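You operate a simulated robot arm through the tools that you are given. There is no shell and no other tool. Be economical: measure what you need, move in short steps, check, and stop when the job is done.

Carry out the task below with a simulated two-armed robot. There is one attempt and no reset: what you move stays moved.

TASK
On the front of the seed bench, fold the grey rag in half.

It is judged by the outcome, as a careful person would: the job done as asked, and still so three seconds after it is handed in. It fails if anything else is knocked over, pushed out of place, dropped, spilled or broken. Flat cloth is picked up by pressing the open fingertips on it (5 to 10 N) and closing them slowly along it; thin cloth reads only 2 to 8 mm in the jaws.

THE ROBOT
Two 6-joint arms with two-finger parallel grippers on one trunk, on a base that drives. Base frame: it is fixed to the floor where the robot stands at the start and does not move with it; the origin is under the middle of the robot, x ahead of it, y to its left, z up; the surface under the hand at the start is at about z = 0.86. Units: m, degrees, N and s.
The left shoulder is at the start at [0.28, 0.185, 1.005], the right one opposite. With the tool pointing down near the work surface each hand reaches from about 0.56 to 0.94 m from the robot's upright axis, wherever it stands, measured 20 degrees to its own side. Places, roughly: front of the seed bench (164x25 cm) [0.46, 0, 0.86]. Payload 1.57 kg a hand.
The TCP of each hand is the grasp point between the finger pads, 0.03 m short of the fingertips. In the tool frame z runs along the fingers and y along their closing line. Largest opening 0.08 m; finger width 0.017, thickness 0.012; the body of the gripper, 0.04 by 0.082 m, starts 0.08 m behind the TCP.
Orientation is that of the tool frame in the base frame, as a unit quaternion [w, x, y, z]. With the fingers straight down and closing along the base's y, the tool's x points along the base's -x, its y along +y and its z along -z.

THE INTERFACE
- The arms move only by the tool arm_command. It takes "left_deltas", "right_deltas" or both (then of equal length, played together; a hand with none holds still); each is a list that holds one entry, the list of rows, each a list of 7 numbers: the shift along the base's x, y, z in m, then the turn, a rotation vector about the base's x, y, z in degrees, then the opening, from 0 (shut) to 1 (fully open). In form: [[[dx, dy, dz, wx, wy, wz, claw], ...]]. A call has 1 to 12 rows; each row shifts and turns the commanded pose from where the row before left it. Each row takes 0.2 s and may step no farther than 0.05 m and 8.6 degrees from the row before; otherwise, or with a gripper value out of range, the whole call is refused. A pose out of reach is approached as far as the arm can. The call stops where the force on the tool passes 40 N (or 10 N more than at its start, if that is more) or the arm is blocked; 0.2 s more then pass. The fingers move at their own pace (about 0.153 m/s each) and stop on an object; they squeeze with about 22 N. The grip force told is the motor's: it shows also when the fingers shut on nothing. Time passes only in rows, and 0.2 s behind the last, so rows that do not move let the fingers close. The reply holds the time, the measured pose of the TCP, the force on the tool along the base axes, the opening and the grip force, in the units named above and with some noise, with the torque about the TCP (base axes, N m) and any sound that the robot's microphone picked up.
- Cameras (640 x 400 px; columns grow to the right, rows downward): "scene" is now at [0.2273, -0.0304, 1.4301]; the picture's right is [-0.41, -0.91, 0.00], its down [-0.73, 0.33, -0.60] and it looks along [0.55, -0.25, -0.80] (base axes); focal length 249 px, centre (320, 200). "left" rides on the left gripper at [0.072, 0.007, -0.122] in its tool frame; the picture's right is [-0.09, 1.00, 0.00], its down [-0.84, -0.08, -0.54] and it looks along [-0.54, -0.05, 0.84] (tool axes); focal length 238 px, centre (320, 200). "right" rides on the right gripper at [0.072, -0.007, -0.122] in its tool frame; the picture's right is [0.09, 1.00, 0.00], its down [-0.84, 0.08, -0.54] and it looks along [-0.54, 0.05, 0.84] (tool axes); focal length 238 px, centre (320, 200). There is no depth. A picture from a camera that has moved, and an enlarged one, comes with that camera's place and axes in the base frame and with its lens. The place of the scene camera against the robot may be out by one fixed shift of up to 0.012 m in any direction.
- snapshot(camera): a new picture of that camera. No time passes.
- move_column(by): slides the trunk up (or, below 0, down) by that many m; the arms and the scene camera ride with it, the base frame stays. It gives what a move gives, with no picture.
- steer(legs): drives the robot by 1 to 6 legs, each [ahead, turn to the left] in m and degrees, along the robot's own axes; the way and the turn of a leg run together, so that a leg with both is an arc; at most 1.5 m and 180 degrees a leg. The arms and the cameras ride along, it lands a little off, and it stops where it bumps. It gives what a move gives.
- head_to(pan, tilt): turns the head with the scene camera to pan (to the left, within 86 degrees either way) and tilt (down, from -29 to 69), counted from straight ahead of the robot. It gives what a move gives.
- close_up(camera, box): a new picture of the part [left, top, right, bottom] of that camera's present view, enlarged. No time passes.
- close_job(): hands the job in; it is judged then, once.

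Work in short steps. Places have to be worked out from the pictures, the camera data and where the tool is seen: move nearer, look again, correct. Check each grasp and each placing, and mend what went wrong. You have 120 turns and 92 pictures in all, those below and enlarged ones among them. Open the grippers and draw the arms clear of the work before you hand the job in, unless the task says otherwise; then end with one line.

The tools are called after "Call:" by a JSON object that holds its "method" and its "body". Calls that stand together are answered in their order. arm_command: Moves the arms, as the interface text tells. Its arguments: {"type":"object","properties":{"left_deltas":{"type":"array"},"right_deltas":{"type":"array"}},"required":[]} The other tools are called the same way: move_column (by) slides the trunk up or down; steer (legs) drives the base; head_to (pan, tilt) turns the head that bears the scene camera; snapshot (camera) takes a picture; close_up (camera, box) takes an enlarged picture of a part of a camera's view; close_job () hands the job in.

At the start:

```text
time_s: 0.0
left_position: [0.512, 0.0322, 1.0633]
left_orientation: [0.001, 0.0, 1.0, 0.001]
left_force: [0.6, -0.2, 1.1]
left_moment: [-0.01, -0.04, -0.01]
left_finger_gap: 0.0801
left_grip_force: 0.1
right_position: [0.4108, -0.45, 1.1128]
right_orientation: [-0.001, 0.001, 1.0, 0.0]
right_force: [-0.3, -0.4, -0.4]
right_moment: [0.0, 0.0, -0.03]
right_finger_gap: 0.0799
right_grip_force: 0.0
trunk travel left (down, up): [-0.7, 0.29]
robot x, y, heading: [-0.0011, -0.0, -0.1]
head pan, tilt: [-24.3, 53.2]
```

scene: 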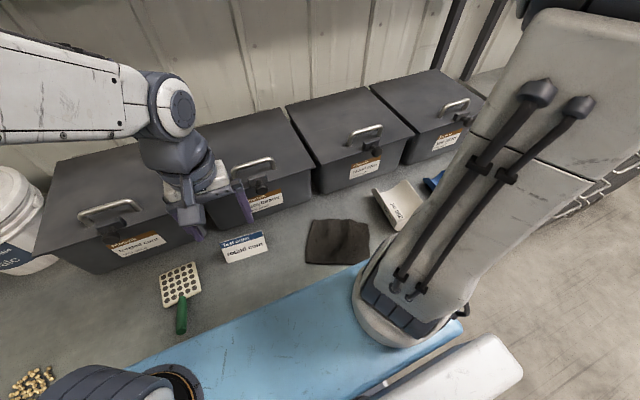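
right: 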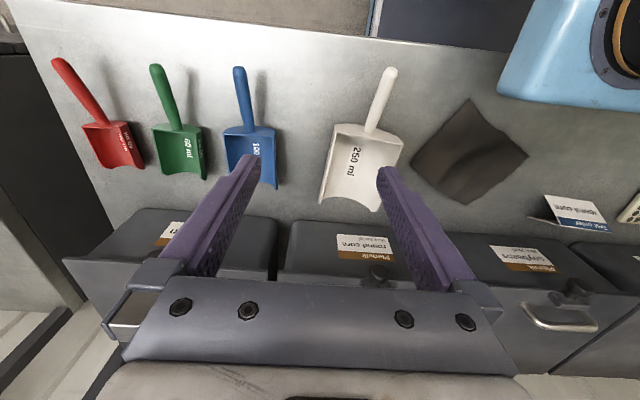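
left: 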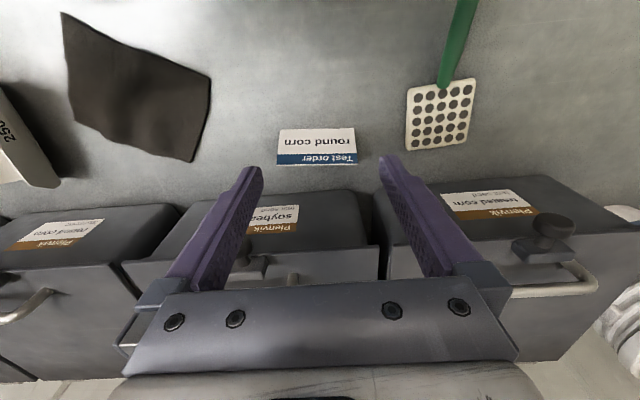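

The rag's centre looks to be about [0.48, -0.20], with its long edges running roughly along (-0.43, -0.9). That is too close to the robot, so I'll back off a little first.

Call:
{"method": "steer", "body": {"legs": [[-0.12, 0]]}}

Call:
{"method": "head_to", "body": {"pan": -20, "tilt": 45}}

Call:
{"method": "snapshot", "body": {"camera": "scene"}}

```text
time_s: 1.2
left_position: [0.3909, 0.0327, 1.065]
left_orientation: [0.0, 0.0, 1.0, 0.001]
left_force: [-0.5, -0.6, 0.0]
left_moment: [0.0, 0.04, 0.05]
left_finger_gap: 0.0803
left_grip_force: 0.1
right_position: [0.2922, -0.4496, 1.1123]
right_orientation: [0.001, 0.001, 1.0, 0.0]
right_force: [0.1, 0.4, 0.1]
right_moment: [0.0, 0.02, -0.07]
right_finger_gap: 0.0801
right_grip_force: 0.1
trunk travel left (down, up): [-0.7, 0.29]
robot x, y, heading: [-0.1205, -0.0025, 0.1]
head pan, tilt: [-24.3, 53.2]
```

```text
time_s: 1.9
left_position: [0.3909, 0.0331, 1.0639]
left_orientation: [0.0, 0.0, 1.0, 0.0]
left_force: [-0.6, -0.1, -0.2]
left_moment: [-0.01, 0.01, -0.02]
left_finger_gap: 0.0801
left_grip_force: 0.0
right_position: [0.2906, -0.4498, 1.1127]
right_orientation: [0.0, 0.0, 1.0, 0.001]
right_force: [0.6, 0.2, 1.4]
right_moment: [0.0, 0.0, -0.01]
right_finger_gap: 0.0798
right_grip_force: 0.2
trunk travel left (down, up): [-0.7, 0.29]
robot x, y, heading: [-0.1215, -0.001, -0.3]
head pan, tilt: [-20.0, 45.0]
```

```text
88 pictures are left
camera scene: at [0.1161, -0.0279, 1.4413], right [-0.34, -0.94, 0.0], down [-0.66, 0.24, -0.71], along [0.66, -0.24, -0.71], focal length 249 px, centre (320, 200)
```

scene: 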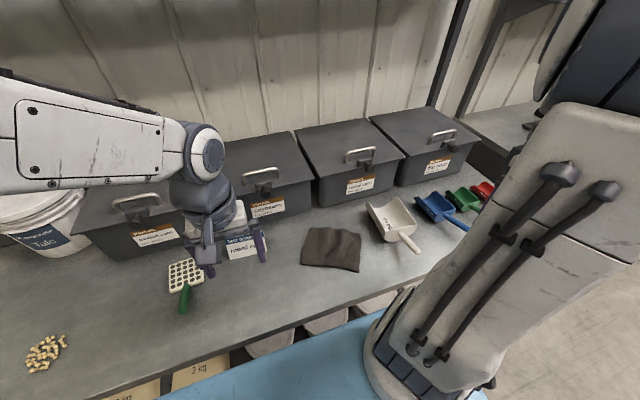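

There is room behind, and the bench edge and rag are both visible. I'll back off slightly more and turn right so the rag sits straight ahead between both arms.

Call:
{"method": "steer", "body": {"legs": [[-0.05, 0], [0, -19]]}}

Call:
{"method": "head_to", "body": {"pan": 0, "tilt": 52}}

Call:
{"method": "snapshot", "body": {"camera": "scene"}}

Call:
{"method": "snapshot", "body": {"camera": "left"}}

```text
time_s: 3.9
left_position: [0.3245, -0.1359, 1.0622]
left_orientation: [0.001, 0.166, 0.986, 0.0]
left_force: [-0.6, -0.1, -0.1]
left_moment: [-0.04, -0.01, -0.01]
left_finger_gap: 0.0801
left_grip_force: 0.1
right_position: [0.0715, -0.5579, 1.1118]
right_orientation: [-0.001, 0.165, 0.986, 0.001]
right_force: [-0.1, 0.5, 0.0]
right_moment: [-0.01, 0.01, 0.02]
right_finger_gap: 0.0801
right_grip_force: 0.1
trunk travel left (down, up): [-0.7, 0.29]
robot x, y, heading: [-0.168, 0.0009, -19.0]
head pan, tilt: [-20.0, 45.0]
```

```text
time_s: 4.7
left_position: [0.3235, -0.1347, 1.0633]
left_orientation: [-0.001, 0.166, 0.986, 0.0]
left_force: [-0.1, 0.1, 0.1]
left_moment: [0.02, 0.02, -0.03]
left_finger_gap: 0.0797
left_grip_force: 0.1
right_position: [0.073, -0.5585, 1.1126]
right_orientation: [0.0, 0.165, 0.986, 0.0]
right_force: [-0.3, 0.5, -1.0]
right_moment: [-0.01, 0.03, -0.01]
right_finger_gap: 0.0799
right_grip_force: 0.1
trunk travel left (down, up): [-0.7, 0.29]
robot x, y, heading: [-0.1726, -0.0008, -19.1]
head pan, tilt: [0.0, 52.0]
```

```text
87 pictures are left
camera scene: at [0.0512, -0.077, 1.4318], right [-0.33, -0.94, 0.0], down [-0.74, 0.26, -0.62], along [0.58, -0.2, -0.79], focal length 249 px, centre (320, 200)
```

scene: 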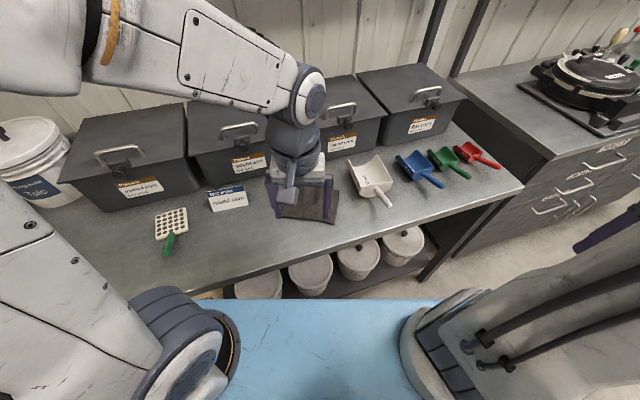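

```text
86 pictures are left
camera left: at [0.258, -0.1053, 1.185], right [0.41, 0.91, 0.0], down [0.77, -0.35, 0.54], along [0.49, -0.22, -0.84], focal length 238 px, centre (320, 200)
```

left: 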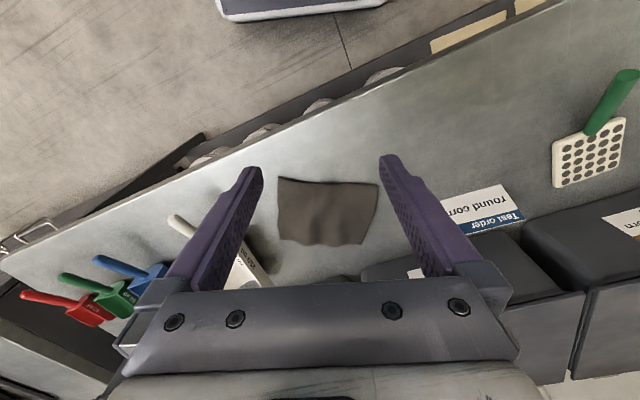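

The wrist camera gives the rag's corners: near-left [0.458, -0.096], near-right [0.382, -0.231], far-left [0.563, -0.160] and far-right [0.494, -0.289]. I'll bring both hands above the near edge's corners, turned to line up with that edge and partly closed.

Call:
{"method": "arm_command", "body": {"left_deltas": [[[0.012, 0.0013, -0.0103, 0, 0, -0.945, 0.4], [0.012, 0.0013, -0.0103, 0, 0, -0.945, 0.4], [0.012, 0.0013, -0.0103, 0, 0, -0.945, 0.4], [0.012, 0.0013, -0.0103, 0, 0, -0.945, 0.4], [0.012, 0.0013, -0.0103, 0, 0, -0.945, 0.4], [0.012, 0.0013, -0.0103, 0, 0, -0.945, 0.4], [0.012, 0.0013, -0.0103, 0, 0, -0.945, 0.4], [0.012, 0.0013, -0.0103, 0, 0, -0.945, 0.4], [0.012, 0.0013, -0.0103, 0, 0, -0.945, 0.4], [0.012, 0.0013, -0.0103, 0, 0, -0.945, 0.4], [0.012, 0.0013, -0.0103, 0, 0, -0.945, 0.4]]], "right_deltas": [[[0.0299, 0.0311, -0.0102, 0, 0, -0.945, 0.4], [0.0299, 0.0311, -0.0102, 0, 0, -0.945, 0.4], [0.0299, 0.0311, -0.0102, 0, 0, -0.945, 0.4], [0.0299, 0.0311, -0.0102, 0, 0, -0.945, 0.4], [0.0299, 0.0311, -0.0102, 0, 0, -0.945, 0.4], [0.0299, 0.0311, -0.0102, 0, 0, -0.945, 0.4], [0.0299, 0.0311, -0.0102, 0, 0, -0.945, 0.4], [0.0299, 0.0311, -0.0102, 0, 0, -0.945, 0.4], [0.0299, 0.0311, -0.0102, 0, 0, -0.945, 0.4], [0.0299, 0.0311, -0.0102, 0, 0, -0.945, 0.4], [0.0299, 0.0311, -0.0102, 0, 0, -0.945, 0.4]]]}}

Call:
{"method": "snapshot", "body": {"camera": "left"}}

Call:
{"method": "snapshot", "body": {"camera": "right"}}

Call:
{"method": "snapshot", "body": {"camera": "scene"}}

```text
time_s: 7.1
left_position: [0.4559, -0.1218, 0.9508]
left_orientation: [0.0, 0.254, 0.967, 0.0]
left_force: [0.1, 0.7, 0.5]
left_moment: [0.0, -0.03, -0.01]
left_finger_gap: 0.0318
left_grip_force: 0.1
right_position: [0.4001, -0.2139, 0.9997]
right_orientation: [0.0, 0.253, 0.968, 0.0]
right_force: [0.2, 0.0, 0.3]
right_moment: [0.02, -0.04, 0.03]
right_finger_gap: 0.0321
right_grip_force: 0.1
trunk travel left (down, up): [-0.7, 0.29]
robot x, y, heading: [-0.1714, 0.0007, -19.0]
head pan, tilt: [0.0, 52.0]
```

```text
85 pictures are left
camera left: at [0.3965, -0.0798, 1.0726], right [0.57, 0.82, 0.0], down [0.69, -0.48, 0.54], along [0.45, -0.31, -0.84], focal length 238 px, centre (320, 200)
```

left: 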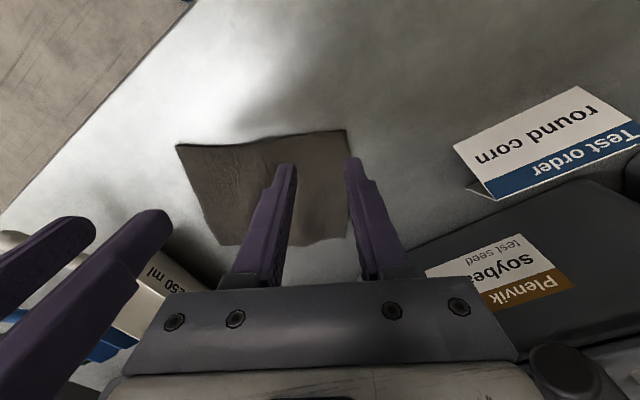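

```text
84 pictures are left
camera right: at [0.3346, -0.1853, 1.1227], right [0.41, 0.91, 0.0], down [0.77, -0.34, 0.54], along [0.49, -0.22, -0.84], focal length 238 px, centre (320, 200)
```

right: 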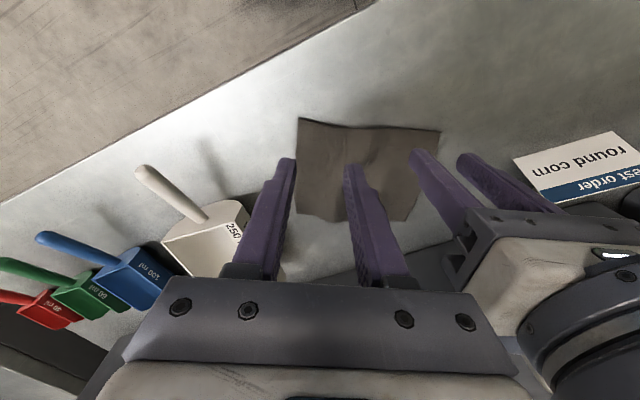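

```text
83 pictures are left
camera scene: at [0.0508, -0.077, 1.4318], right [-0.33, -0.95, 0.0], down [-0.74, 0.26, -0.62], along [0.58, -0.2, -0.79], focal length 249 px, centre (320, 200)
```

scene: 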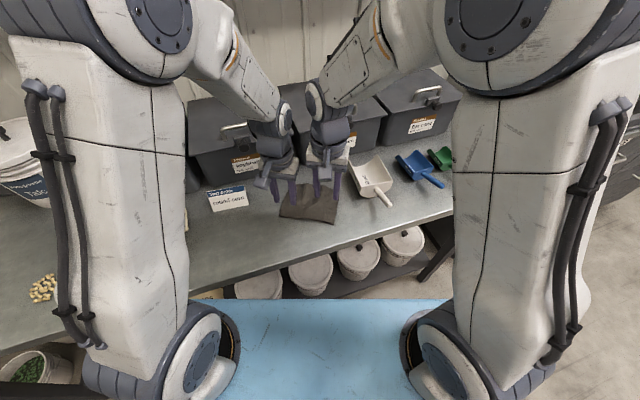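

Both hands line up with the near-edge corners, about 2 cm in from each side and 1 cm in from the edge. I'll lower them to just above the cloth.

Call:
{"method": "arm_command", "body": {"left_deltas": [[[0, 0, -0.013, 0, 0, 0, 0.4], [0, 0, -0.013, 0, 0, 0, 0.4], [0, 0, -0.013, 0, 0, 0, 0.4], [0, 0, -0.012, 0, 0, 0, 0.4]]], "right_deltas": [[[0.0009, -0.0005, -0.025, 0, 0, 0, 0.4], [0.0009, -0.0005, -0.025, 0, 0, 0, 0.4], [0.0009, -0.0005, -0.025, 0, 0, 0, 0.4], [0.0009, -0.0005, -0.025, 0, 0, 0, 0.4]]]}}

Call:
{"method": "snapshot", "body": {"camera": "right"}}

```text
time_s: 8.1
left_position: [0.4539, -0.1205, 0.8982]
left_orientation: [0.001, 0.253, 0.968, 0.0]
left_force: [-0.1, -0.5, 0.5]
left_moment: [0.01, -0.01, 0.01]
left_finger_gap: 0.0321
left_grip_force: 0.0
right_position: [0.4043, -0.216, 0.9003]
right_orientation: [0.0, 0.253, 0.967, 0.0]
right_force: [0.9, -0.9, -0.1]
right_moment: [-0.03, 0.02, 0.03]
right_finger_gap: 0.0321
right_grip_force: 0.0
trunk travel left (down, up): [-0.7, 0.29]
robot x, y, heading: [-0.1762, -0.0007, -19.2]
head pan, tilt: [0.0, 52.0]
```

```text
82 pictures are left
camera right: at [0.3383, -0.1872, 1.0233], right [0.41, 0.91, 0.0], down [0.77, -0.34, 0.54], along [0.5, -0.22, -0.84], focal length 238 px, centre (320, 200)
```

right: 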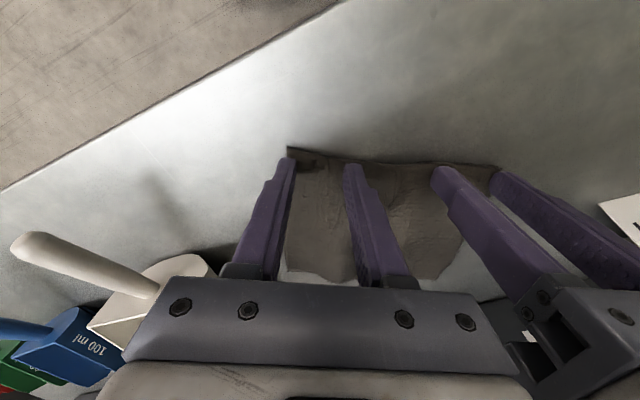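

Clear of contact and well placed. I'll step down gently until the force shows the fingers are pressing.

Call:
{"method": "arm_command", "body": {"left_deltas": [[[0, 0, -0.002, 0, 0, 0, 0.4], [0, 0, -0.002, 0, 0, 0, 0.4], [0, 0, -0.001, 0, 0, 0, 0.4]]], "right_deltas": [[[0, 0, -0.002, 0, 0, 0, 0.4], [0, 0, -0.002, 0, 0, 0, 0.4], [0, 0, -0.002, 0, 0, 0, 0.4]]]}}

```text
time_s: 8.9
left_position: [0.4552, -0.1204, 0.8943]
left_orientation: [-0.001, 0.253, 0.967, 0.0]
left_force: [-0.4, -0.1, 2.9]
left_moment: [-0.01, 0.01, -0.02]
left_finger_gap: 0.0323
left_grip_force: 0.0
right_position: [0.4049, -0.2165, 0.8947]
right_orientation: [0.0, 0.253, 0.967, 0.001]
right_force: [0.9, 0.0, 0.8]
right_moment: [-0.01, -0.01, -0.03]
right_finger_gap: 0.0319
right_grip_force: 0.0
trunk travel left (down, up): [-0.7, 0.29]
robot x, y, heading: [-0.173, -0.0026, -19.0]
head pan, tilt: [0.0, 52.0]
```

The left hand is touching lightly and the right is just above contact, so I'll press a little further.

Call:
{"method": "arm_command", "body": {"left_deltas": [[[0, 0, -0.001, 0, 0, 0, 0.4], [0, 0, 0, 0, 0, 0, 0.4]]], "right_deltas": [[[0, 0, -0.001, 0, 0, 0, 0.4], [0, 0, -0.001, 0, 0, 0, 0.4]]]}}

```text
time_s: 9.5
left_position: [0.4561, -0.1197, 0.8939]
left_orientation: [0.0, 0.253, 0.968, 0.0]
left_force: [-0.1, 0.0, 4.7]
left_moment: [-0.06, -0.01, 0.0]
left_finger_gap: 0.0318
left_grip_force: 0.0
right_position: [0.4059, -0.2185, 0.8919]
right_orientation: [0.001, 0.253, 0.968, 0.0]
right_force: [0.9, 1.4, 8.9]
right_moment: [0.13, -0.07, 0.03]
right_finger_gap: 0.0323
right_grip_force: 0.7
trunk travel left (down, up): [-0.7, 0.29]
robot x, y, heading: [-0.1718, 0.0004, -19.0]
head pan, tilt: [0.0, 52.0]
```

The right hand presses with 9 N and the left with 5 N. I'll add a touch on the left and close both slowly.

Call:
{"method": "arm_command", "body": {"left_deltas": [[[0, 0, -0.001, 0, 0, 0, 0.4], [0, 0, 0, 0, 0, 0, 0.36], [0, 0, 0, 0, 0, 0, 0.32], [0, 0, 0, 0, 0, 0, 0.28], [0, 0, 0, 0, 0, 0, 0.24], [0, 0, 0, 0, 0, 0, 0.2], [0, 0, 0, 0, 0, 0, 0.16], [0, 0, 0, 0, 0, 0, 0.12], [0, 0, 0, 0, 0, 0, 0.08], [0, 0, 0, 0, 0, 0, 0.04], [0, 0, 0, 0, 0, 0, 0], [0, 0, 0, 0, 0, 0, 0]]], "right_deltas": [[[0, 0, 0, 0, 0, 0, 0.4], [0, 0, 0, 0, 0, 0, 0.36], [0, 0, 0, 0, 0, 0, 0.32], [0, 0, 0, 0, 0, 0, 0.28], [0, 0, 0, 0, 0, 0, 0.24], [0, 0, 0, 0, 0, 0, 0.2], [0, 0, 0, 0, 0, 0, 0.16], [0, 0, 0, 0, 0, 0, 0.12], [0, 0, 0, 0, 0, 0, 0.08], [0, 0, 0, 0, 0, 0, 0.04], [0, 0, 0, 0, 0, 0, 0], [0, 0, 0, 0, 0, 0, 0]]]}}

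Call:
{"method": "snapshot", "body": {"camera": "right"}}

Call:
{"method": "snapshot", "body": {"camera": "left"}}

```text
time_s: 12.1
left_position: [0.4549, -0.1218, 0.8921]
left_orientation: [0.001, 0.252, 0.968, 0.0]
left_force: [-4.1, -6.7, 15.0]
left_moment: [-0.22, 0.05, -0.03]
left_finger_gap: 0.0041
left_grip_force: 22.4
right_position: [0.4042, -0.218, 0.8927]
right_orientation: [0.001, 0.253, 0.968, 0.0]
right_force: [1.4, 6.3, 9.8]
right_moment: [0.2, -0.13, 0.06]
right_finger_gap: 0.0037
right_grip_force: 21.7
trunk travel left (down, up): [-0.7, 0.29]
robot x, y, heading: [-0.171, -0.0001, -19.0]
head pan, tilt: [0.0, 52.0]
```

```text
81 pictures are left
camera right: at [0.3381, -0.1886, 1.0157], right [0.41, 0.91, 0.0], down [0.77, -0.34, 0.54], along [0.5, -0.22, -0.84], focal length 238 px, centre (320, 200)
```

right: 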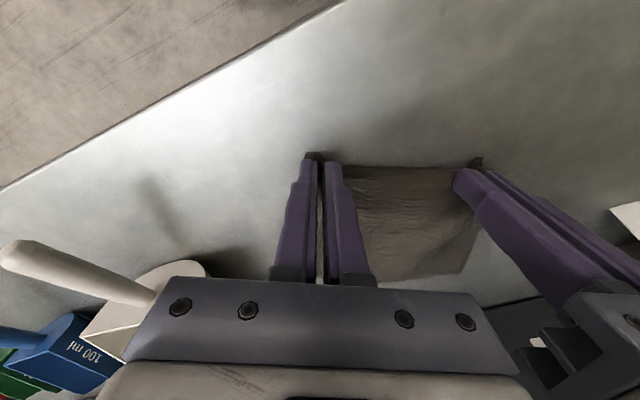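

```text
80 pictures are left
camera left: at [0.3959, -0.0793, 1.0145], right [0.57, 0.82, 0.0], down [0.69, -0.48, 0.54], along [0.45, -0.31, -0.84], focal length 238 px, centre (320, 200)
```

left: 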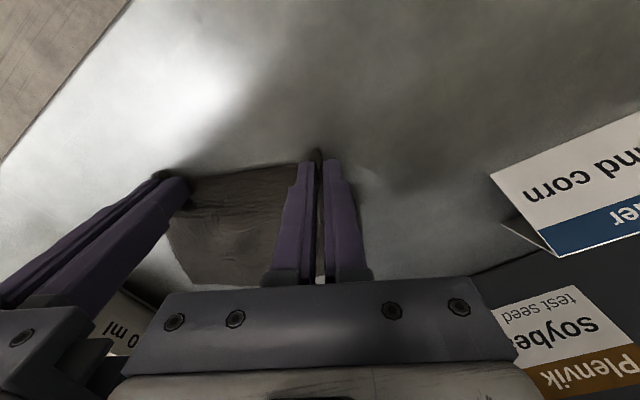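

Both jaws read about 4 mm and the edge is held at both ends. I'll swing it up in an arc to the top of the fold and check.

Call:
{"method": "arm_command", "body": {"left_deltas": [[[0.0022, -0.0013, 0.0148, 0, 0, 0, 0], [0.0064, -0.0036, 0.0134, 0, 0, 0, 0], [0.01, -0.0057, 0.0106, 0, 0, 0, 0], [0.0126, -0.0071, 0.0068, 0, 0, 0, 0], [0.014, -0.0079, 0.0024, 0, 0, 0, 0]]], "right_deltas": [[[0.0022, -0.0013, 0.0148, 0, 0, 0, 0], [0.0064, -0.0036, 0.0134, 0, 0, 0, 0], [0.01, -0.0057, 0.0106, 0, 0, 0, 0], [0.0126, -0.0071, 0.0068, 0, 0, 0, 0], [0.014, -0.0079, 0.0024, 0, 0, 0, 0]]]}}

Call:
{"method": "snapshot", "body": {"camera": "right"}}

Call:
{"method": "snapshot", "body": {"camera": "left"}}

Call:
{"method": "close_up", "body": {"camera": "scene", "box": [200, 100, 400, 225]}}

```text
time_s: 13.3
left_position: [0.5009, -0.146, 0.9405]
left_orientation: [0.0, 0.253, 0.967, 0.0]
left_force: [-3.1, -6.1, 0.4]
left_moment: [-0.18, 0.05, -0.07]
left_finger_gap: 0.0037
left_grip_force: 21.8
right_position: [0.4497, -0.2427, 0.9401]
right_orientation: [0.0, 0.253, 0.968, 0.0]
right_force: [3.0, 5.6, -0.3]
right_moment: [0.16, -0.07, 0.1]
right_finger_gap: 0.0034
right_grip_force: 22.3
trunk travel left (down, up): [-0.7, 0.29]
robot x, y, heading: [-0.1705, -0.0004, -19.2]
head pan, tilt: [0.0, 52.0]
```

```text
79 pictures are left
camera right: at [0.3836, -0.2147, 1.0637], right [0.41, 0.91, 0.0], down [0.77, -0.34, 0.54], along [0.49, -0.22, -0.84], focal length 238 px, centre (320, 200)
```

right: 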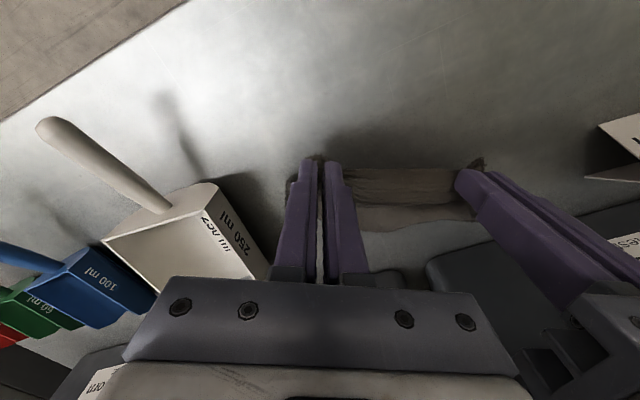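

```text
78 pictures are left
camera left: at [0.4419, -0.1045, 1.0628], right [0.57, 0.82, 0.0], down [0.69, -0.48, 0.54], along [0.45, -0.31, -0.84], focal length 238 px, centre (320, 200)
```

left: 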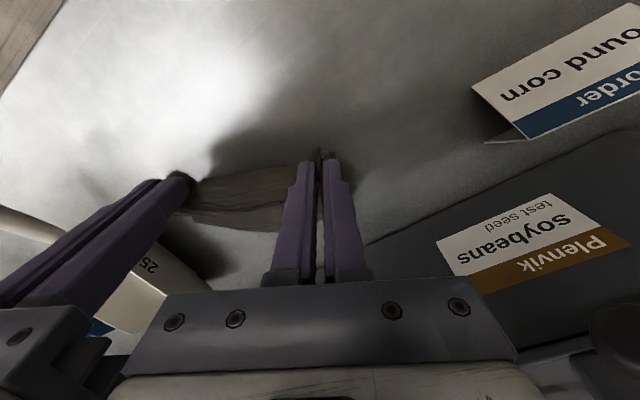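

```text
3.20 times, centred on (300, 162) of scene
camera zoom: at [0.051, -0.0767, 1.4318], right [-0.33, -0.95, 0.0], down [-0.74, 0.26, -0.62], along [0.58, -0.2, -0.79], focal length 796 px, centre (384, 320)
```

zoom: 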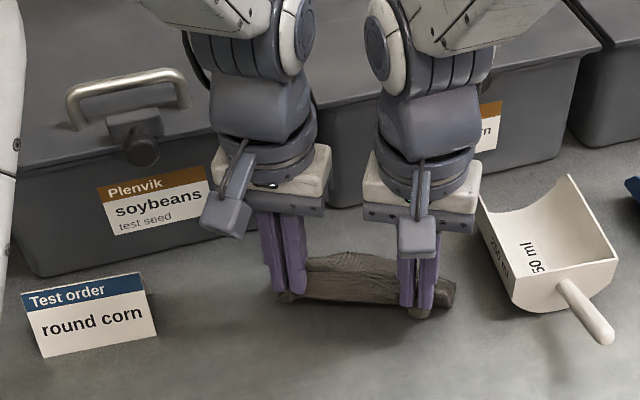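

The cloth hangs as a sheet between the hands and is a bit taut, with about 6 N pulling inward. The far-right corner has stayed put. I'll continue the arc while easing the hands 4 mm inward each.

Call:
{"method": "arm_command", "body": {"left_deltas": [[[0.013, -0.009, -0.0024, 0, 0, 0, 0], [0.0116, -0.0083, -0.0068, 0, 0, 0, 0], [0.01, -0.0057, -0.0106, 0, 0, 0, 0]]], "right_deltas": [[[0.015, -0.0062, -0.0024, 0, 0, 0, 0], [0.0136, -0.0053, -0.0068, 0, 0, 0, 0], [0.01, -0.0057, -0.0106, 0, 0, 0, 0]]]}}

Call:
{"method": "snapshot", "body": {"camera": "right"}}

Call:
{"method": "close_up", "body": {"camera": "scene", "box": [240, 120, 400, 220]}}

```text
time_s: 14.1
left_position: [0.5346, -0.1684, 0.9204]
left_orientation: [-0.001, 0.253, 0.967, 0.001]
left_force: [-1.6, -2.0, 0.2]
left_moment: [-0.03, 0.02, -0.06]
left_finger_gap: 0.0038
left_grip_force: 22.2
right_position: [0.4882, -0.2617, 0.9213]
right_orientation: [0.0, 0.253, 0.968, 0.0]
right_force: [0.2, 3.4, -0.8]
right_moment: [0.08, -0.05, 0.02]
right_finger_gap: 0.0025
right_grip_force: 22.4
trunk travel left (down, up): [-0.7, 0.29]
robot x, y, heading: [-0.1721, -0.0038, -18.9]
head pan, tilt: [0.0, 52.0]
```

```text
76 pictures are left
camera right: at [0.422, -0.2329, 1.0439], right [0.41, 0.91, 0.0], down [0.77, -0.34, 0.54], along [0.49, -0.22, -0.84], focal length 238 px, centre (320, 200)
```

right: 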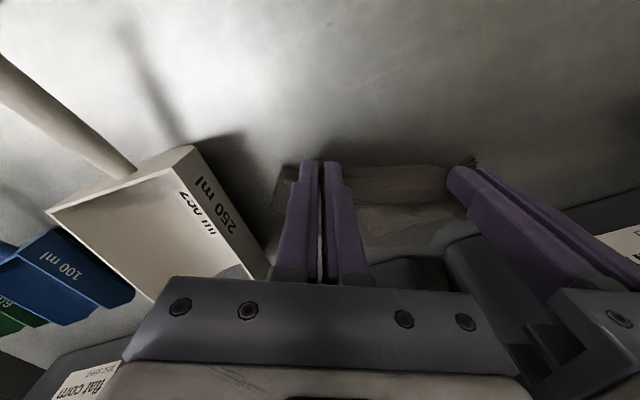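

```text
4.00 times, centred on (320, 170) of scene
camera zoom: at [0.051, -0.0767, 1.4318], right [-0.33, -0.95, 0.0], down [-0.74, 0.26, -0.62], along [0.58, -0.2, -0.79], focal length 995 px, centre (320, 320)
```

zoom: 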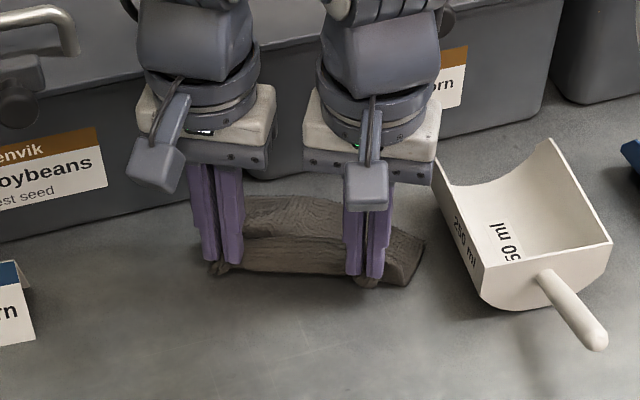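

The rag didn't fold. It slid forward as a sheet, because the pinched ridges point its tangent forward, and its far edge is now near n≈0.64, close to the bin. I'll lift the rag clear, draw back from the bins and see how it hangs.

Call:
{"method": "arm_command", "body": {"left_deltas": [[[-0.0087, 0.005, 0.02, 0, 0, 0, 0], [-0.0087, 0.005, 0.02, 0, 0, 0, 0], [-0.0087, 0.005, 0.02, 0, 0, 0, 0], [-0.0087, 0.005, 0.02, 0, 0, 0, 0], [-0.0087, 0.005, 0.02, 0, 0, 0, 0], [-0.0087, 0.005, 0.02, 0, 0, 0, 0], [0, 0, 0, 0, 0, 0, 0]]], "right_deltas": [[[-0.0087, 0.005, 0.02, 0, 0, 0, 0], [-0.0087, 0.005, 0.02, 0, 0, 0, 0], [-0.0087, 0.005, 0.02, 0, 0, 0, 0], [-0.0087, 0.005, 0.02, 0, 0, 0, 0], [-0.0087, 0.005, 0.02, 0, 0, 0, 0], [-0.0087, 0.005, 0.02, 0, 0, 0, 0], [0, 0, 0, 0, 0, 0, 0]]]}}

Call:
{"method": "snapshot", "body": {"camera": "right"}}

Call:
{"method": "close_up", "body": {"camera": "scene", "box": [216, 100, 408, 220]}}

```text
time_s: 15.7
left_position: [0.4819, -0.1413, 1.0397]
left_orientation: [0.0, 0.253, 0.967, 0.0]
left_force: [-0.3, -0.7, -0.7]
left_moment: [-0.03, -0.01, -0.01]
left_finger_gap: 0.0038
left_grip_force: 21.6
right_position: [0.4349, -0.2305, 1.0402]
right_orientation: [0.0, 0.253, 0.967, 0.0]
right_force: [0.0, 1.0, 0.4]
right_moment: [0.0, 0.0, -0.01]
right_finger_gap: 0.0027
right_grip_force: 22.1
trunk travel left (down, up): [-0.7, 0.29]
robot x, y, heading: [-0.1692, 0.0055, -19.1]
head pan, tilt: [0.0, 52.0]
```

```text
74 pictures are left
camera right: at [0.3686, -0.2009, 1.1641], right [0.41, 0.91, 0.0], down [0.77, -0.34, 0.54], along [0.49, -0.22, -0.84], focal length 238 px, centre (320, 200)
```

right: 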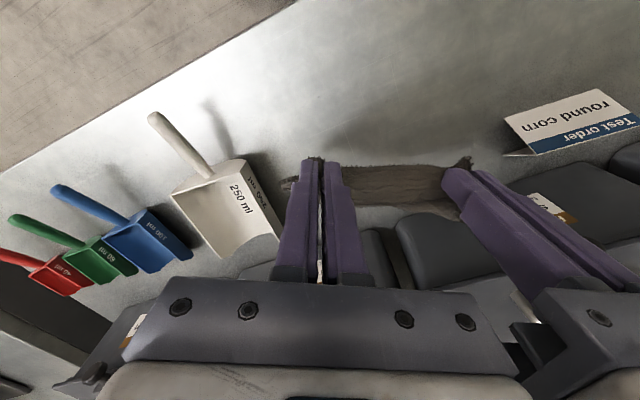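

```text
3.33 times, centred on (312, 160) of scene
camera zoom: at [0.051, -0.0768, 1.4318], right [-0.33, -0.95, 0.0], down [-0.74, 0.26, -0.62], along [0.58, -0.2, -0.79], focal length 829 px, centre (347, 333)
```

zoom: 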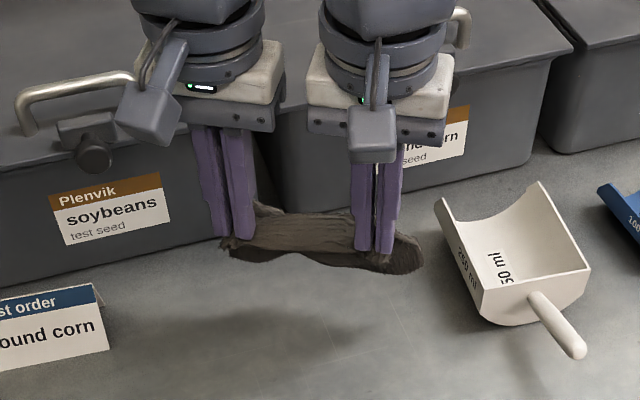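

The rag drapes well: it runs forward from the fingers for about 3.5 cm and then hangs down. That suits a drape fold, where I touch the hanging far edge down, push the belly forward while lowering, then come back over it. First I'll pull back a bit and lower close to touch-down.

Call:
{"method": "arm_command", "body": {"left_deltas": [[[-0.0087, 0.005, -0.0133, 0, 0, 0, 0], [-0.0087, 0.005, -0.0133, 0, 0, 0, 0], [-0.0087, 0.005, -0.0133, 0, 0, 0, 0], [0, 0, 0, 0, 0, 0, 0], [0, 0, 0, 0, 0, 0, 0]]], "right_deltas": [[[-0.0087, 0.005, -0.0133, 0, 0, 0, 0], [-0.0087, 0.005, -0.0133, 0, 0, 0, 0], [-0.0087, 0.005, -0.0133, 0, 0, 0, 0], [0, 0, 0, 0, 0, 0, 0], [0, 0, 0, 0, 0, 0, 0]]]}}

Call:
{"method": "close_up", "body": {"camera": "scene", "box": [232, 120, 392, 220]}}

Call:
{"method": "snapshot", "body": {"camera": "left"}}

```text
time_s: 16.9
left_position: [0.4566, -0.1244, 1.0008]
left_orientation: [-0.001, 0.253, 0.967, 0.0]
left_force: [-0.8, -1.5, -0.9]
left_moment: [-0.06, 0.02, -0.02]
left_finger_gap: 0.0041
left_grip_force: 22.1
right_position: [0.4095, -0.217, 1.001]
right_orientation: [-0.001, 0.253, 0.967, 0.0]
right_force: [-0.5, 1.1, 0.3]
right_moment: [0.06, -0.04, 0.01]
right_finger_gap: 0.0025
right_grip_force: 21.6
trunk travel left (down, up): [-0.7, 0.29]
robot x, y, heading: [-0.1732, 0.0009, -19.4]
head pan, tilt: [0.0, 52.0]
```

```text
4.00 times, centred on (312, 170) of scene
camera zoom: at [0.0512, -0.0768, 1.4318], right [-0.33, -0.95, 0.0], down [-0.74, 0.26, -0.62], along [0.58, -0.2, -0.79], focal length 995 px, centre (352, 320)
```

zoom: 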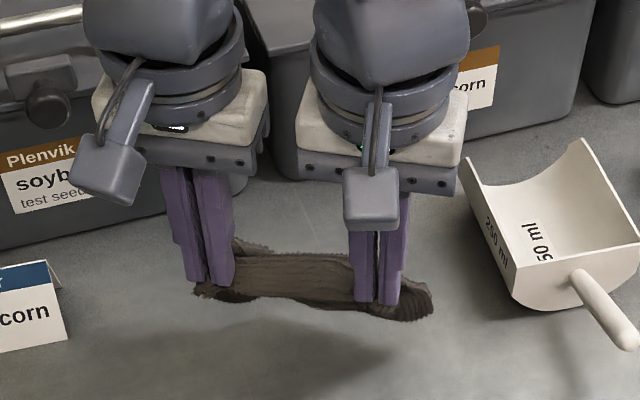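

```text
71 pictures are left
camera left: at [0.3983, -0.0839, 1.1222], right [0.57, 0.82, 0.0], down [0.69, -0.48, 0.54], along [0.45, -0.31, -0.84], focal length 238 px, centre (320, 200)
```

left: 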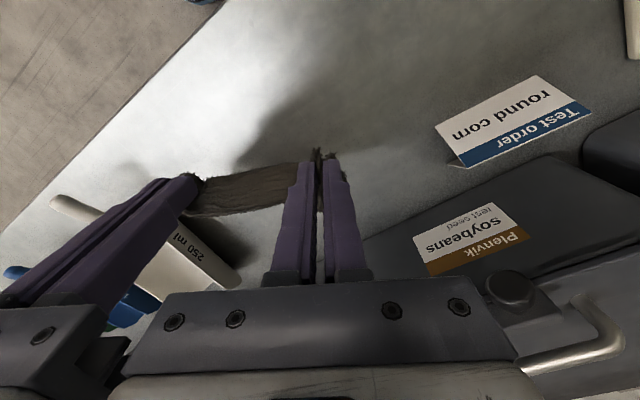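

The rag is still hanging free with the fingertips about 11 cm up. I'll lower 3 cm and look again to find touch-down.

Call:
{"method": "arm_command", "body": {"left_deltas": [[[0, 0, -0.01, 0, 0, 0, 0], [0, 0, -0.01, 0, 0, 0, 0], [0, 0, -0.01, 0, 0, 0, 0], [0, 0, 0, 0, 0, 0, 0]]], "right_deltas": [[[0, 0, -0.01, 0, 0, 0, 0], [0, 0, -0.01, 0, 0, 0, 0], [0, 0, -0.01, 0, 0, 0, 0], [0, 0, 0, 0, 0, 0, 0]]]}}

Call:
{"method": "close_up", "body": {"camera": "scene", "box": [256, 145, 352, 205]}}

```text
time_s: 17.9
left_position: [0.4576, -0.1252, 0.9707]
left_orientation: [0.0, 0.253, 0.967, 0.0]
left_force: [0.1, -0.9, -0.3]
left_moment: [0.0, 0.03, -0.03]
left_finger_gap: 0.0038
left_grip_force: 22.1
right_position: [0.4073, -0.2149, 0.9695]
right_orientation: [0.0, 0.253, 0.967, -0.001]
right_force: [0.3, 1.2, 0.1]
right_moment: [0.03, -0.03, 0.03]
right_finger_gap: 0.0026
right_grip_force: 21.4
trunk travel left (down, up): [-0.7, 0.29]
robot x, y, heading: [-0.1693, -0.0002, -19.2]
head pan, tilt: [0.0, 52.0]
```

```text
6.67 times, centred on (304, 175) of scene
camera zoom: at [0.0513, -0.0769, 1.4317], right [-0.33, -0.95, 0.0], down [-0.74, 0.26, -0.62], along [0.58, -0.2, -0.79], focal length 1659 px, centre (427, 367)
```

zoom: 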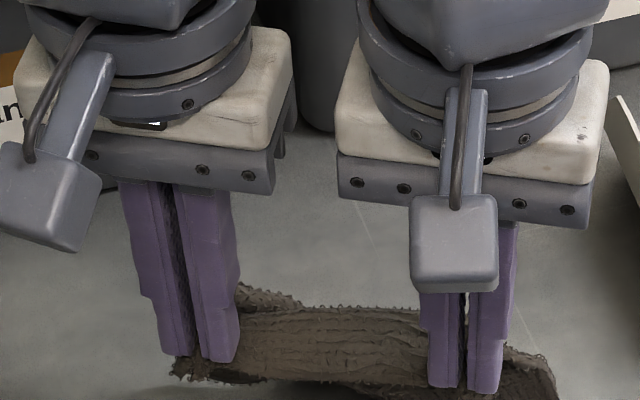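

The lower end of the rag is cut off in that crop, so I'll look a bit lower.

Call:
{"method": "close_up", "body": {"camera": "scene", "box": [256, 175, 352, 235]}}

Call:
{"method": "snapshot", "body": {"camera": "left"}}

```text
6.67 times, centred on (304, 205) of scene
camera zoom: at [0.0513, -0.0769, 1.4317], right [-0.33, -0.95, 0.0], down [-0.74, 0.26, -0.62], along [0.58, -0.2, -0.79], focal length 1659 px, centre (427, 167)
```

zoom: 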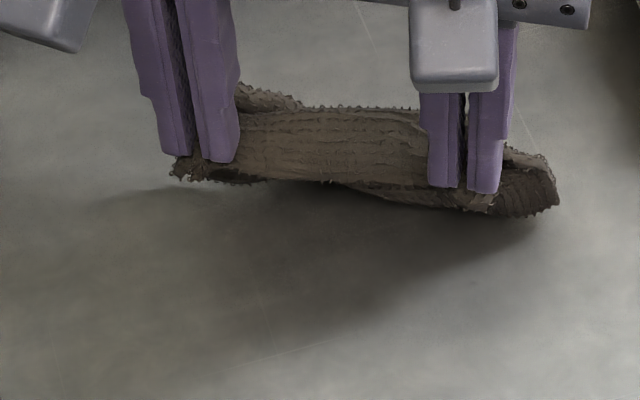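

```text
68 pictures are left
camera left: at [0.398, -0.084, 1.0916], right [0.57, 0.82, 0.0], down [0.69, -0.48, 0.54], along [0.45, -0.31, -0.84], focal length 238 px, centre (320, 200)
```

left: 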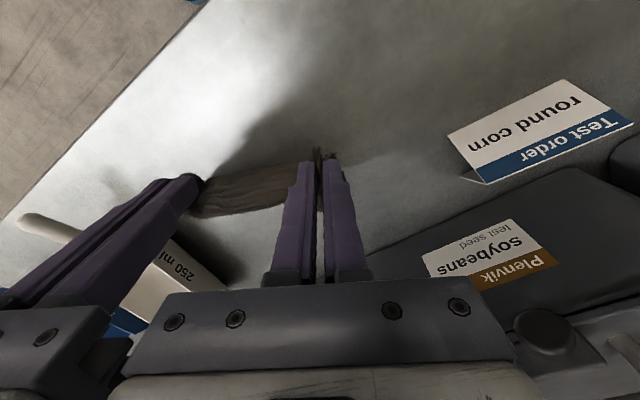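

The serrated far edge shows the sheet sloping about 33° forward and down, stiffened by the pinch pleats, so this grip is wrong for folding. I'll lay it flat again and regrip with the fingers closing across the edge instead.

Call:
{"method": "arm_command", "body": {"left_deltas": [[[-0.0035, 0.002, -0.015, 0, 0, 0, 0], [-0.0035, 0.002, -0.015, 0, 0, 0, 0], [-0.0035, 0.002, -0.015, 0, 0, 0, 0], [-0.0035, 0.002, -0.015, 0, 0, 0, 0], [-0.0035, 0.002, -0.014, 0, 0, 0, 0], [-0.0035, 0.002, 0, 0, 0, 0, 0]]], "right_deltas": [[[-0.0035, 0.002, -0.015, 0, 0, 0, 0], [-0.0035, 0.002, -0.015, 0, 0, 0, 0], [-0.0035, 0.002, -0.015, 0, 0, 0, 0], [-0.0035, 0.002, -0.015, 0, 0, 0, 0], [-0.0035, 0.002, -0.014, 0, 0, 0, 0], [-0.0035, 0.002, 0, 0, 0, 0, 0]]]}}

```text
time_s: 19.3
left_position: [0.4367, -0.1135, 0.8964]
left_orientation: [0.0, 0.253, 0.967, -0.001]
left_force: [0.2, -0.9, -0.1]
left_moment: [-0.03, 0.02, -0.01]
left_finger_gap: 0.004
left_grip_force: 21.9
right_position: [0.3897, -0.2037, 0.8963]
right_orientation: [0.0, 0.253, 0.968, 0.0]
right_force: [0.5, 1.6, 2.0]
right_moment: [0.03, -0.03, 0.0]
right_finger_gap: 0.0022
right_grip_force: 21.8
trunk travel left (down, up): [-0.7, 0.29]
robot x, y, heading: [-0.1695, -0.0026, -19.2]
head pan, tilt: [0.0, 52.0]
```

The rag is back down. I'll open the fingers slowly to spread the pleats, then lift straight up and back to look.

Call:
{"method": "arm_command", "body": {"left_deltas": [[[0, 0, -0.001, 0, 0, 0, 0.1], [0, 0, 0, 0, 0, 0, 0.2], [0, 0, 0, 0, 0, 0, 0.3], [0, 0, 0, 0, 0, 0, 0.4], [0, 0, 0.02, 0, 0, 0, 0.4], [0, 0, 0.03, 0, 0, 0, 0.4], [0.01, 0.02, 0.03, 0, 0, 0, 0.4], [0.015, 0.03, 0.02, 0, 0, 0, 0.4]]], "right_deltas": [[[0, 0, -0.001, 0, 0, 0, 0.1], [0, 0, 0, 0, 0, 0, 0.2], [0, 0, 0, 0, 0, 0, 0.3], [0, 0, 0, 0, 0, 0, 0.4], [0, 0, 0.02, 0, 0, 0, 0.4], [0, 0, 0.03, 0, 0, 0, 0.4], [-0.01, -0.02, 0.03, 0, 0, 0, 0.4], [-0.015, -0.03, 0.02, 0, 0, 0, 0.4]]]}}

Call:
{"method": "snapshot", "body": {"camera": "left"}}

Call:
{"method": "snapshot", "body": {"camera": "right"}}

```text
time_s: 21.1
left_position: [0.4591, -0.0599, 0.9949]
left_orientation: [-0.001, 0.254, 0.967, 0.0]
left_force: [0.2, -0.4, 0.0]
left_moment: [-0.01, 0.0, 0.01]
left_finger_gap: 0.0318
left_grip_force: 0.1
right_position: [0.365, -0.2533, 0.9956]
right_orientation: [0.001, 0.253, 0.968, 0.0]
right_force: [0.2, -0.1, 0.6]
right_moment: [0.02, 0.01, 0.01]
right_finger_gap: 0.0321
right_grip_force: 0.1
trunk travel left (down, up): [-0.7, 0.29]
robot x, y, heading: [-0.1686, 0.001, -19.1]
head pan, tilt: [0.0, 52.0]
```

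```text
67 pictures are left
camera left: at [0.401, -0.0183, 1.1173], right [0.57, 0.82, 0.0], down [0.69, -0.48, 0.54], along [0.45, -0.31, -0.84], focal length 238 px, centre (320, 200)
```

left: 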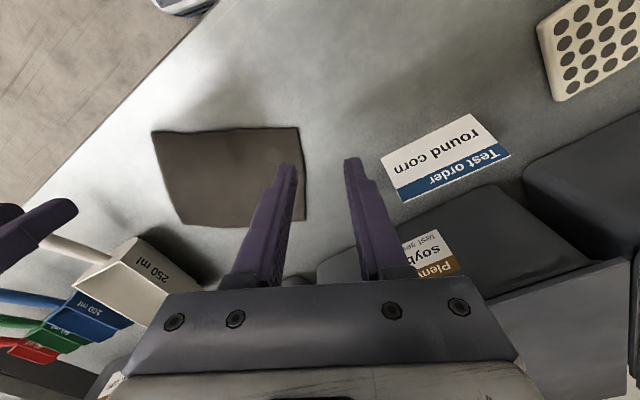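

```text
66 pictures are left
camera right: at [0.2983, -0.2247, 1.1185], right [0.41, 0.91, 0.0], down [0.77, -0.34, 0.54], along [0.49, -0.22, -0.84], focal length 238 px, centre (320, 200)
```

right: 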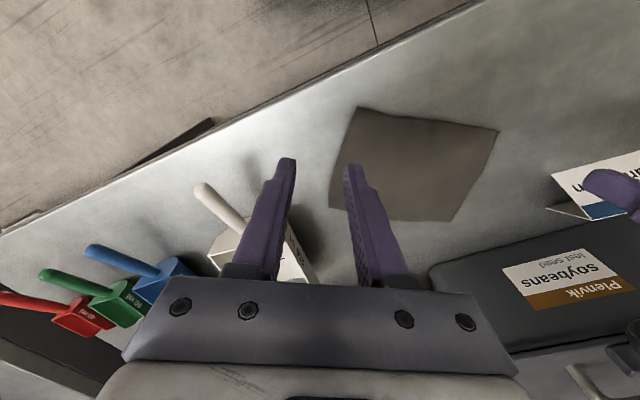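

The rag is flat again. Averaging both cameras gives corners NR [0.362, -0.211], NL [0.448, -0.079], FL [0.552, -0.146] and FR [0.463, -0.287]. I'll turn both hands about 90° outward so the fingers close across the near edge, and hover over it.

Call:
{"method": "arm_command", "body": {"left_deltas": [[[-0.0014, -0.0037, 0, 0, 0, -8.47, 0.3], [-0.0014, -0.0037, 0, 0, 0, -8.47, 0.3], [-0.0014, -0.0037, 0, 0, 0, -8.47, 0.3], [-0.0014, -0.0037, 0, 0, 0, -8.47, 0.3], [-0.0014, -0.0037, 0, 0, 0, -8.47, 0.3], [-0.0014, -0.0037, 0, 0, 0, -8.47, 0.3], [-0.0014, -0.0037, 0, 0, 0, -8.47, 0.3], [-0.0014, -0.0037, 0, 0, 0, -8.47, 0.3], [-0.0014, -0.0037, 0, 0, 0, -8.47, 0.3], [-0.0014, -0.0037, 0, 0, 0, -8.47, 0.3], [-0.0014, -0.0037, 0, 0, 0, -8.47, 0.3]]], "right_deltas": [[[0.00145, 0.0049, 0, 0, 0, 7.9, 0.3], [0.00145, 0.0049, 0, 0, 0, 7.9, 0.3], [0.00145, 0.0049, 0, 0, 0, 7.9, 0.3], [0.00145, 0.0049, 0, 0, 0, 7.9, 0.3], [0.00145, 0.0049, 0, 0, 0, 7.9, 0.3], [0.00145, 0.0049, 0, 0, 0, 7.9, 0.3], [0.00145, 0.0049, 0, 0, 0, 7.9, 0.3], [0.00145, 0.0049, 0, 0, 0, 7.9, 0.3], [0.00145, 0.0049, 0, 0, 0, 7.9, 0.3], [0.00145, 0.0049, 0, 0, 0, 7.9, 0.3], [0.00145, 0.0049, 0, 0, 0, 7.9, 0.3]]]}}

Call:
{"method": "snapshot", "body": {"camera": "left"}}

Call:
{"method": "snapshot", "body": {"camera": "right"}}

Call:
{"method": "snapshot", "body": {"camera": "scene"}}

```text
time_s: 23.5
left_position: [0.4456, -0.1033, 0.9958]
left_orientation: [0.0, 0.877, 0.48, 0.0]
left_force: [-0.6, -1.0, -0.5]
left_moment: [0.0, 0.0, 0.0]
left_finger_gap: 0.0243
left_grip_force: 0.0
right_position: [0.3799, -0.1992, 0.9978]
right_orientation: [0.0, -0.483, 0.876, -0.001]
right_force: [0.5, 0.1, 0.7]
right_moment: [-0.03, 0.0, -0.02]
right_finger_gap: 0.0242
right_grip_force: 0.0
trunk travel left (down, up): [-0.7, 0.29]
robot x, y, heading: [-0.17, 0.0018, -18.9]
head pan, tilt: [0.0, 52.0]
```

```text
65 pictures are left
camera left: at [0.4905, -0.0454, 1.1167], right [0.79, -0.61, 0.0], down [-0.52, -0.66, 0.54], along [-0.33, -0.43, -0.84], focal length 238 px, centre (320, 200)
```

left: 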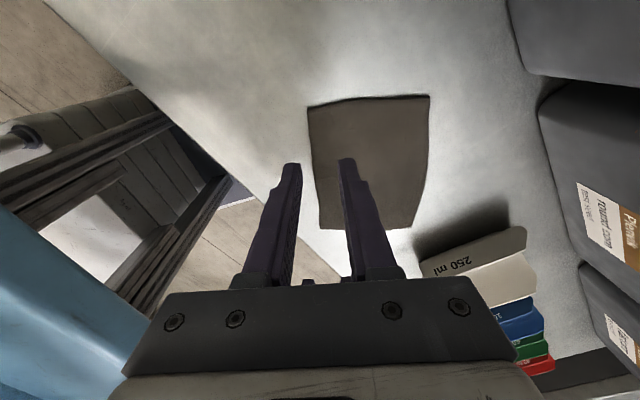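

```text
64 pictures are left
camera right: at [0.3465, -0.2645, 1.119], right [-0.89, 0.45, 0.0], down [0.38, 0.75, 0.54], along [0.25, 0.48, -0.84], focal length 238 px, centre (320, 200)
```

right: 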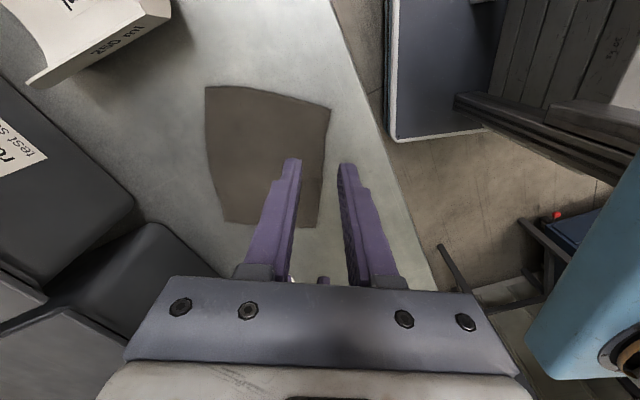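

```text
63 pictures are left
camera scene: at [0.0512, -0.0768, 1.4318], right [-0.33, -0.95, 0.0], down [-0.74, 0.26, -0.62], along [0.58, -0.2, -0.79], focal length 249 px, centre (320, 200)
```

scene: 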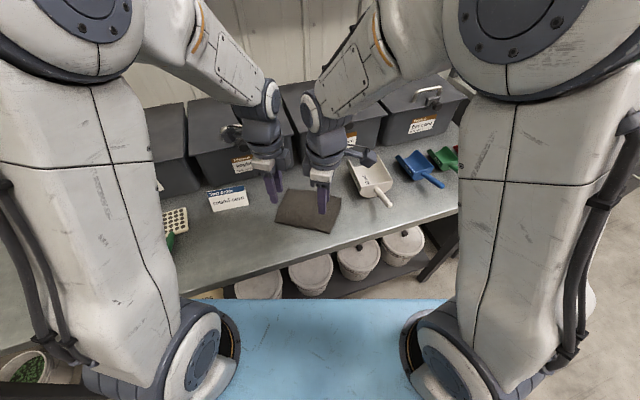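

The corners agree across views, with the near edge at n≈0.422, and the jaws straddle it. I'll lower to just above the cloth.

Call:
{"method": "arm_command", "body": {"left_deltas": [[[-0.0005, 0.0003, -0.025, 0, 0, 0, 0.3], [-0.0005, 0.0003, -0.025, 0, 0, 0, 0.3], [-0.0005, 0.0003, -0.025, 0, 0, 0, 0.3], [-0.0005, 0.0003, -0.023, 0, 0, 0, 0.3]]], "right_deltas": [[[0, 0, -0.025, 0, 0, 0, 0.3], [0, 0, -0.025, 0, 0, 0, 0.3], [0, 0, -0.025, 0, 0, 0, 0.3], [0, 0, -0.025, 0, 0, 0, 0.3]]]}}

Call:
{"method": "snapshot", "body": {"camera": "left"}}

Call:
{"method": "snapshot", "body": {"camera": "right"}}

```text
time_s: 24.5
left_position: [0.4424, -0.1027, 0.8977]
left_orientation: [0.001, 0.876, 0.482, 0.0]
left_force: [-1.3, -0.6, -0.5]
left_moment: [0.01, 0.0, -0.01]
left_finger_gap: 0.024
left_grip_force: 0.0
right_position: [0.3769, -0.1992, 0.8957]
right_orientation: [0.0, -0.482, 0.876, -0.001]
right_force: [-0.7, 0.2, 0.6]
right_moment: [-0.04, -0.02, -0.04]
right_finger_gap: 0.0241
right_grip_force: 0.0
trunk travel left (down, up): [-0.7, 0.29]
robot x, y, heading: [-0.17, 0.0031, -19.0]
head pan, tilt: [0.0, 52.0]
```

```text
62 pictures are left
camera left: at [0.4869, -0.0452, 1.0192], right [0.79, -0.61, 0.0], down [-0.51, -0.66, 0.54], along [-0.33, -0.43, -0.84], focal length 238 px, centre (320, 200)
```

left: 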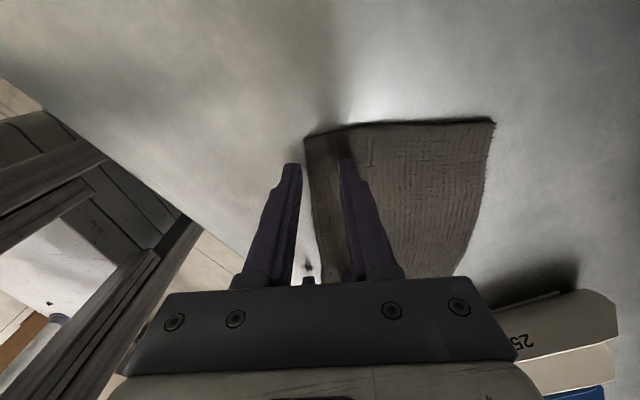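

```text
61 pictures are left
camera right: at [0.3438, -0.2641, 1.0191], right [-0.89, 0.46, 0.0], down [0.38, 0.75, 0.54], along [0.25, 0.48, -0.84], focal length 238 px, centre (320, 200)
```

right: 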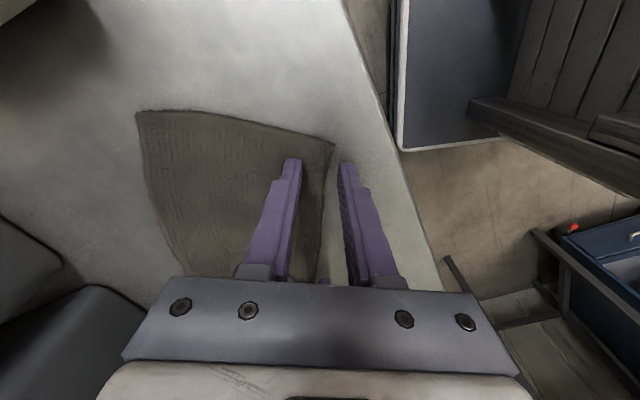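

The near fingers sit just outside the edge and the far fingers are on the cloth. I'll press down gently.

Call:
{"method": "arm_command", "body": {"left_deltas": [[[0.0005, -0.0003, -0.002, 0, 0, 0, 0.3], [0, 0, -0.002, 0, 0, 0, 0.3], [0, 0, -0.001, 0, 0, 0, 0.3]]], "right_deltas": [[[0.002, -0.0015, -0.001, 0, 0, 0, 0.3], [0, 0, -0.001, 0, 0, 0, 0.3], [0, 0, -0.001, 0, 0, 0, 0.3]]]}}

```text
time_s: 25.3
left_position: [0.4425, -0.1039, 0.8933]
left_orientation: [0.001, 0.877, 0.481, 0.0]
left_force: [-1.3, -0.5, 9.3]
left_moment: [-0.1, -0.07, 0.0]
left_finger_gap: 0.0234
left_grip_force: 0.0
right_position: [0.379, -0.201, 0.8948]
right_orientation: [0.0, -0.482, 0.876, 0.0]
right_force: [-0.6, -0.2, 2.4]
right_moment: [-0.03, -0.02, 0.02]
right_finger_gap: 0.0237
right_grip_force: 0.1
trunk travel left (down, up): [-0.7, 0.29]
robot x, y, heading: [-0.167, -0.0008, -19.0]
head pan, tilt: [0.0, 52.0]
```

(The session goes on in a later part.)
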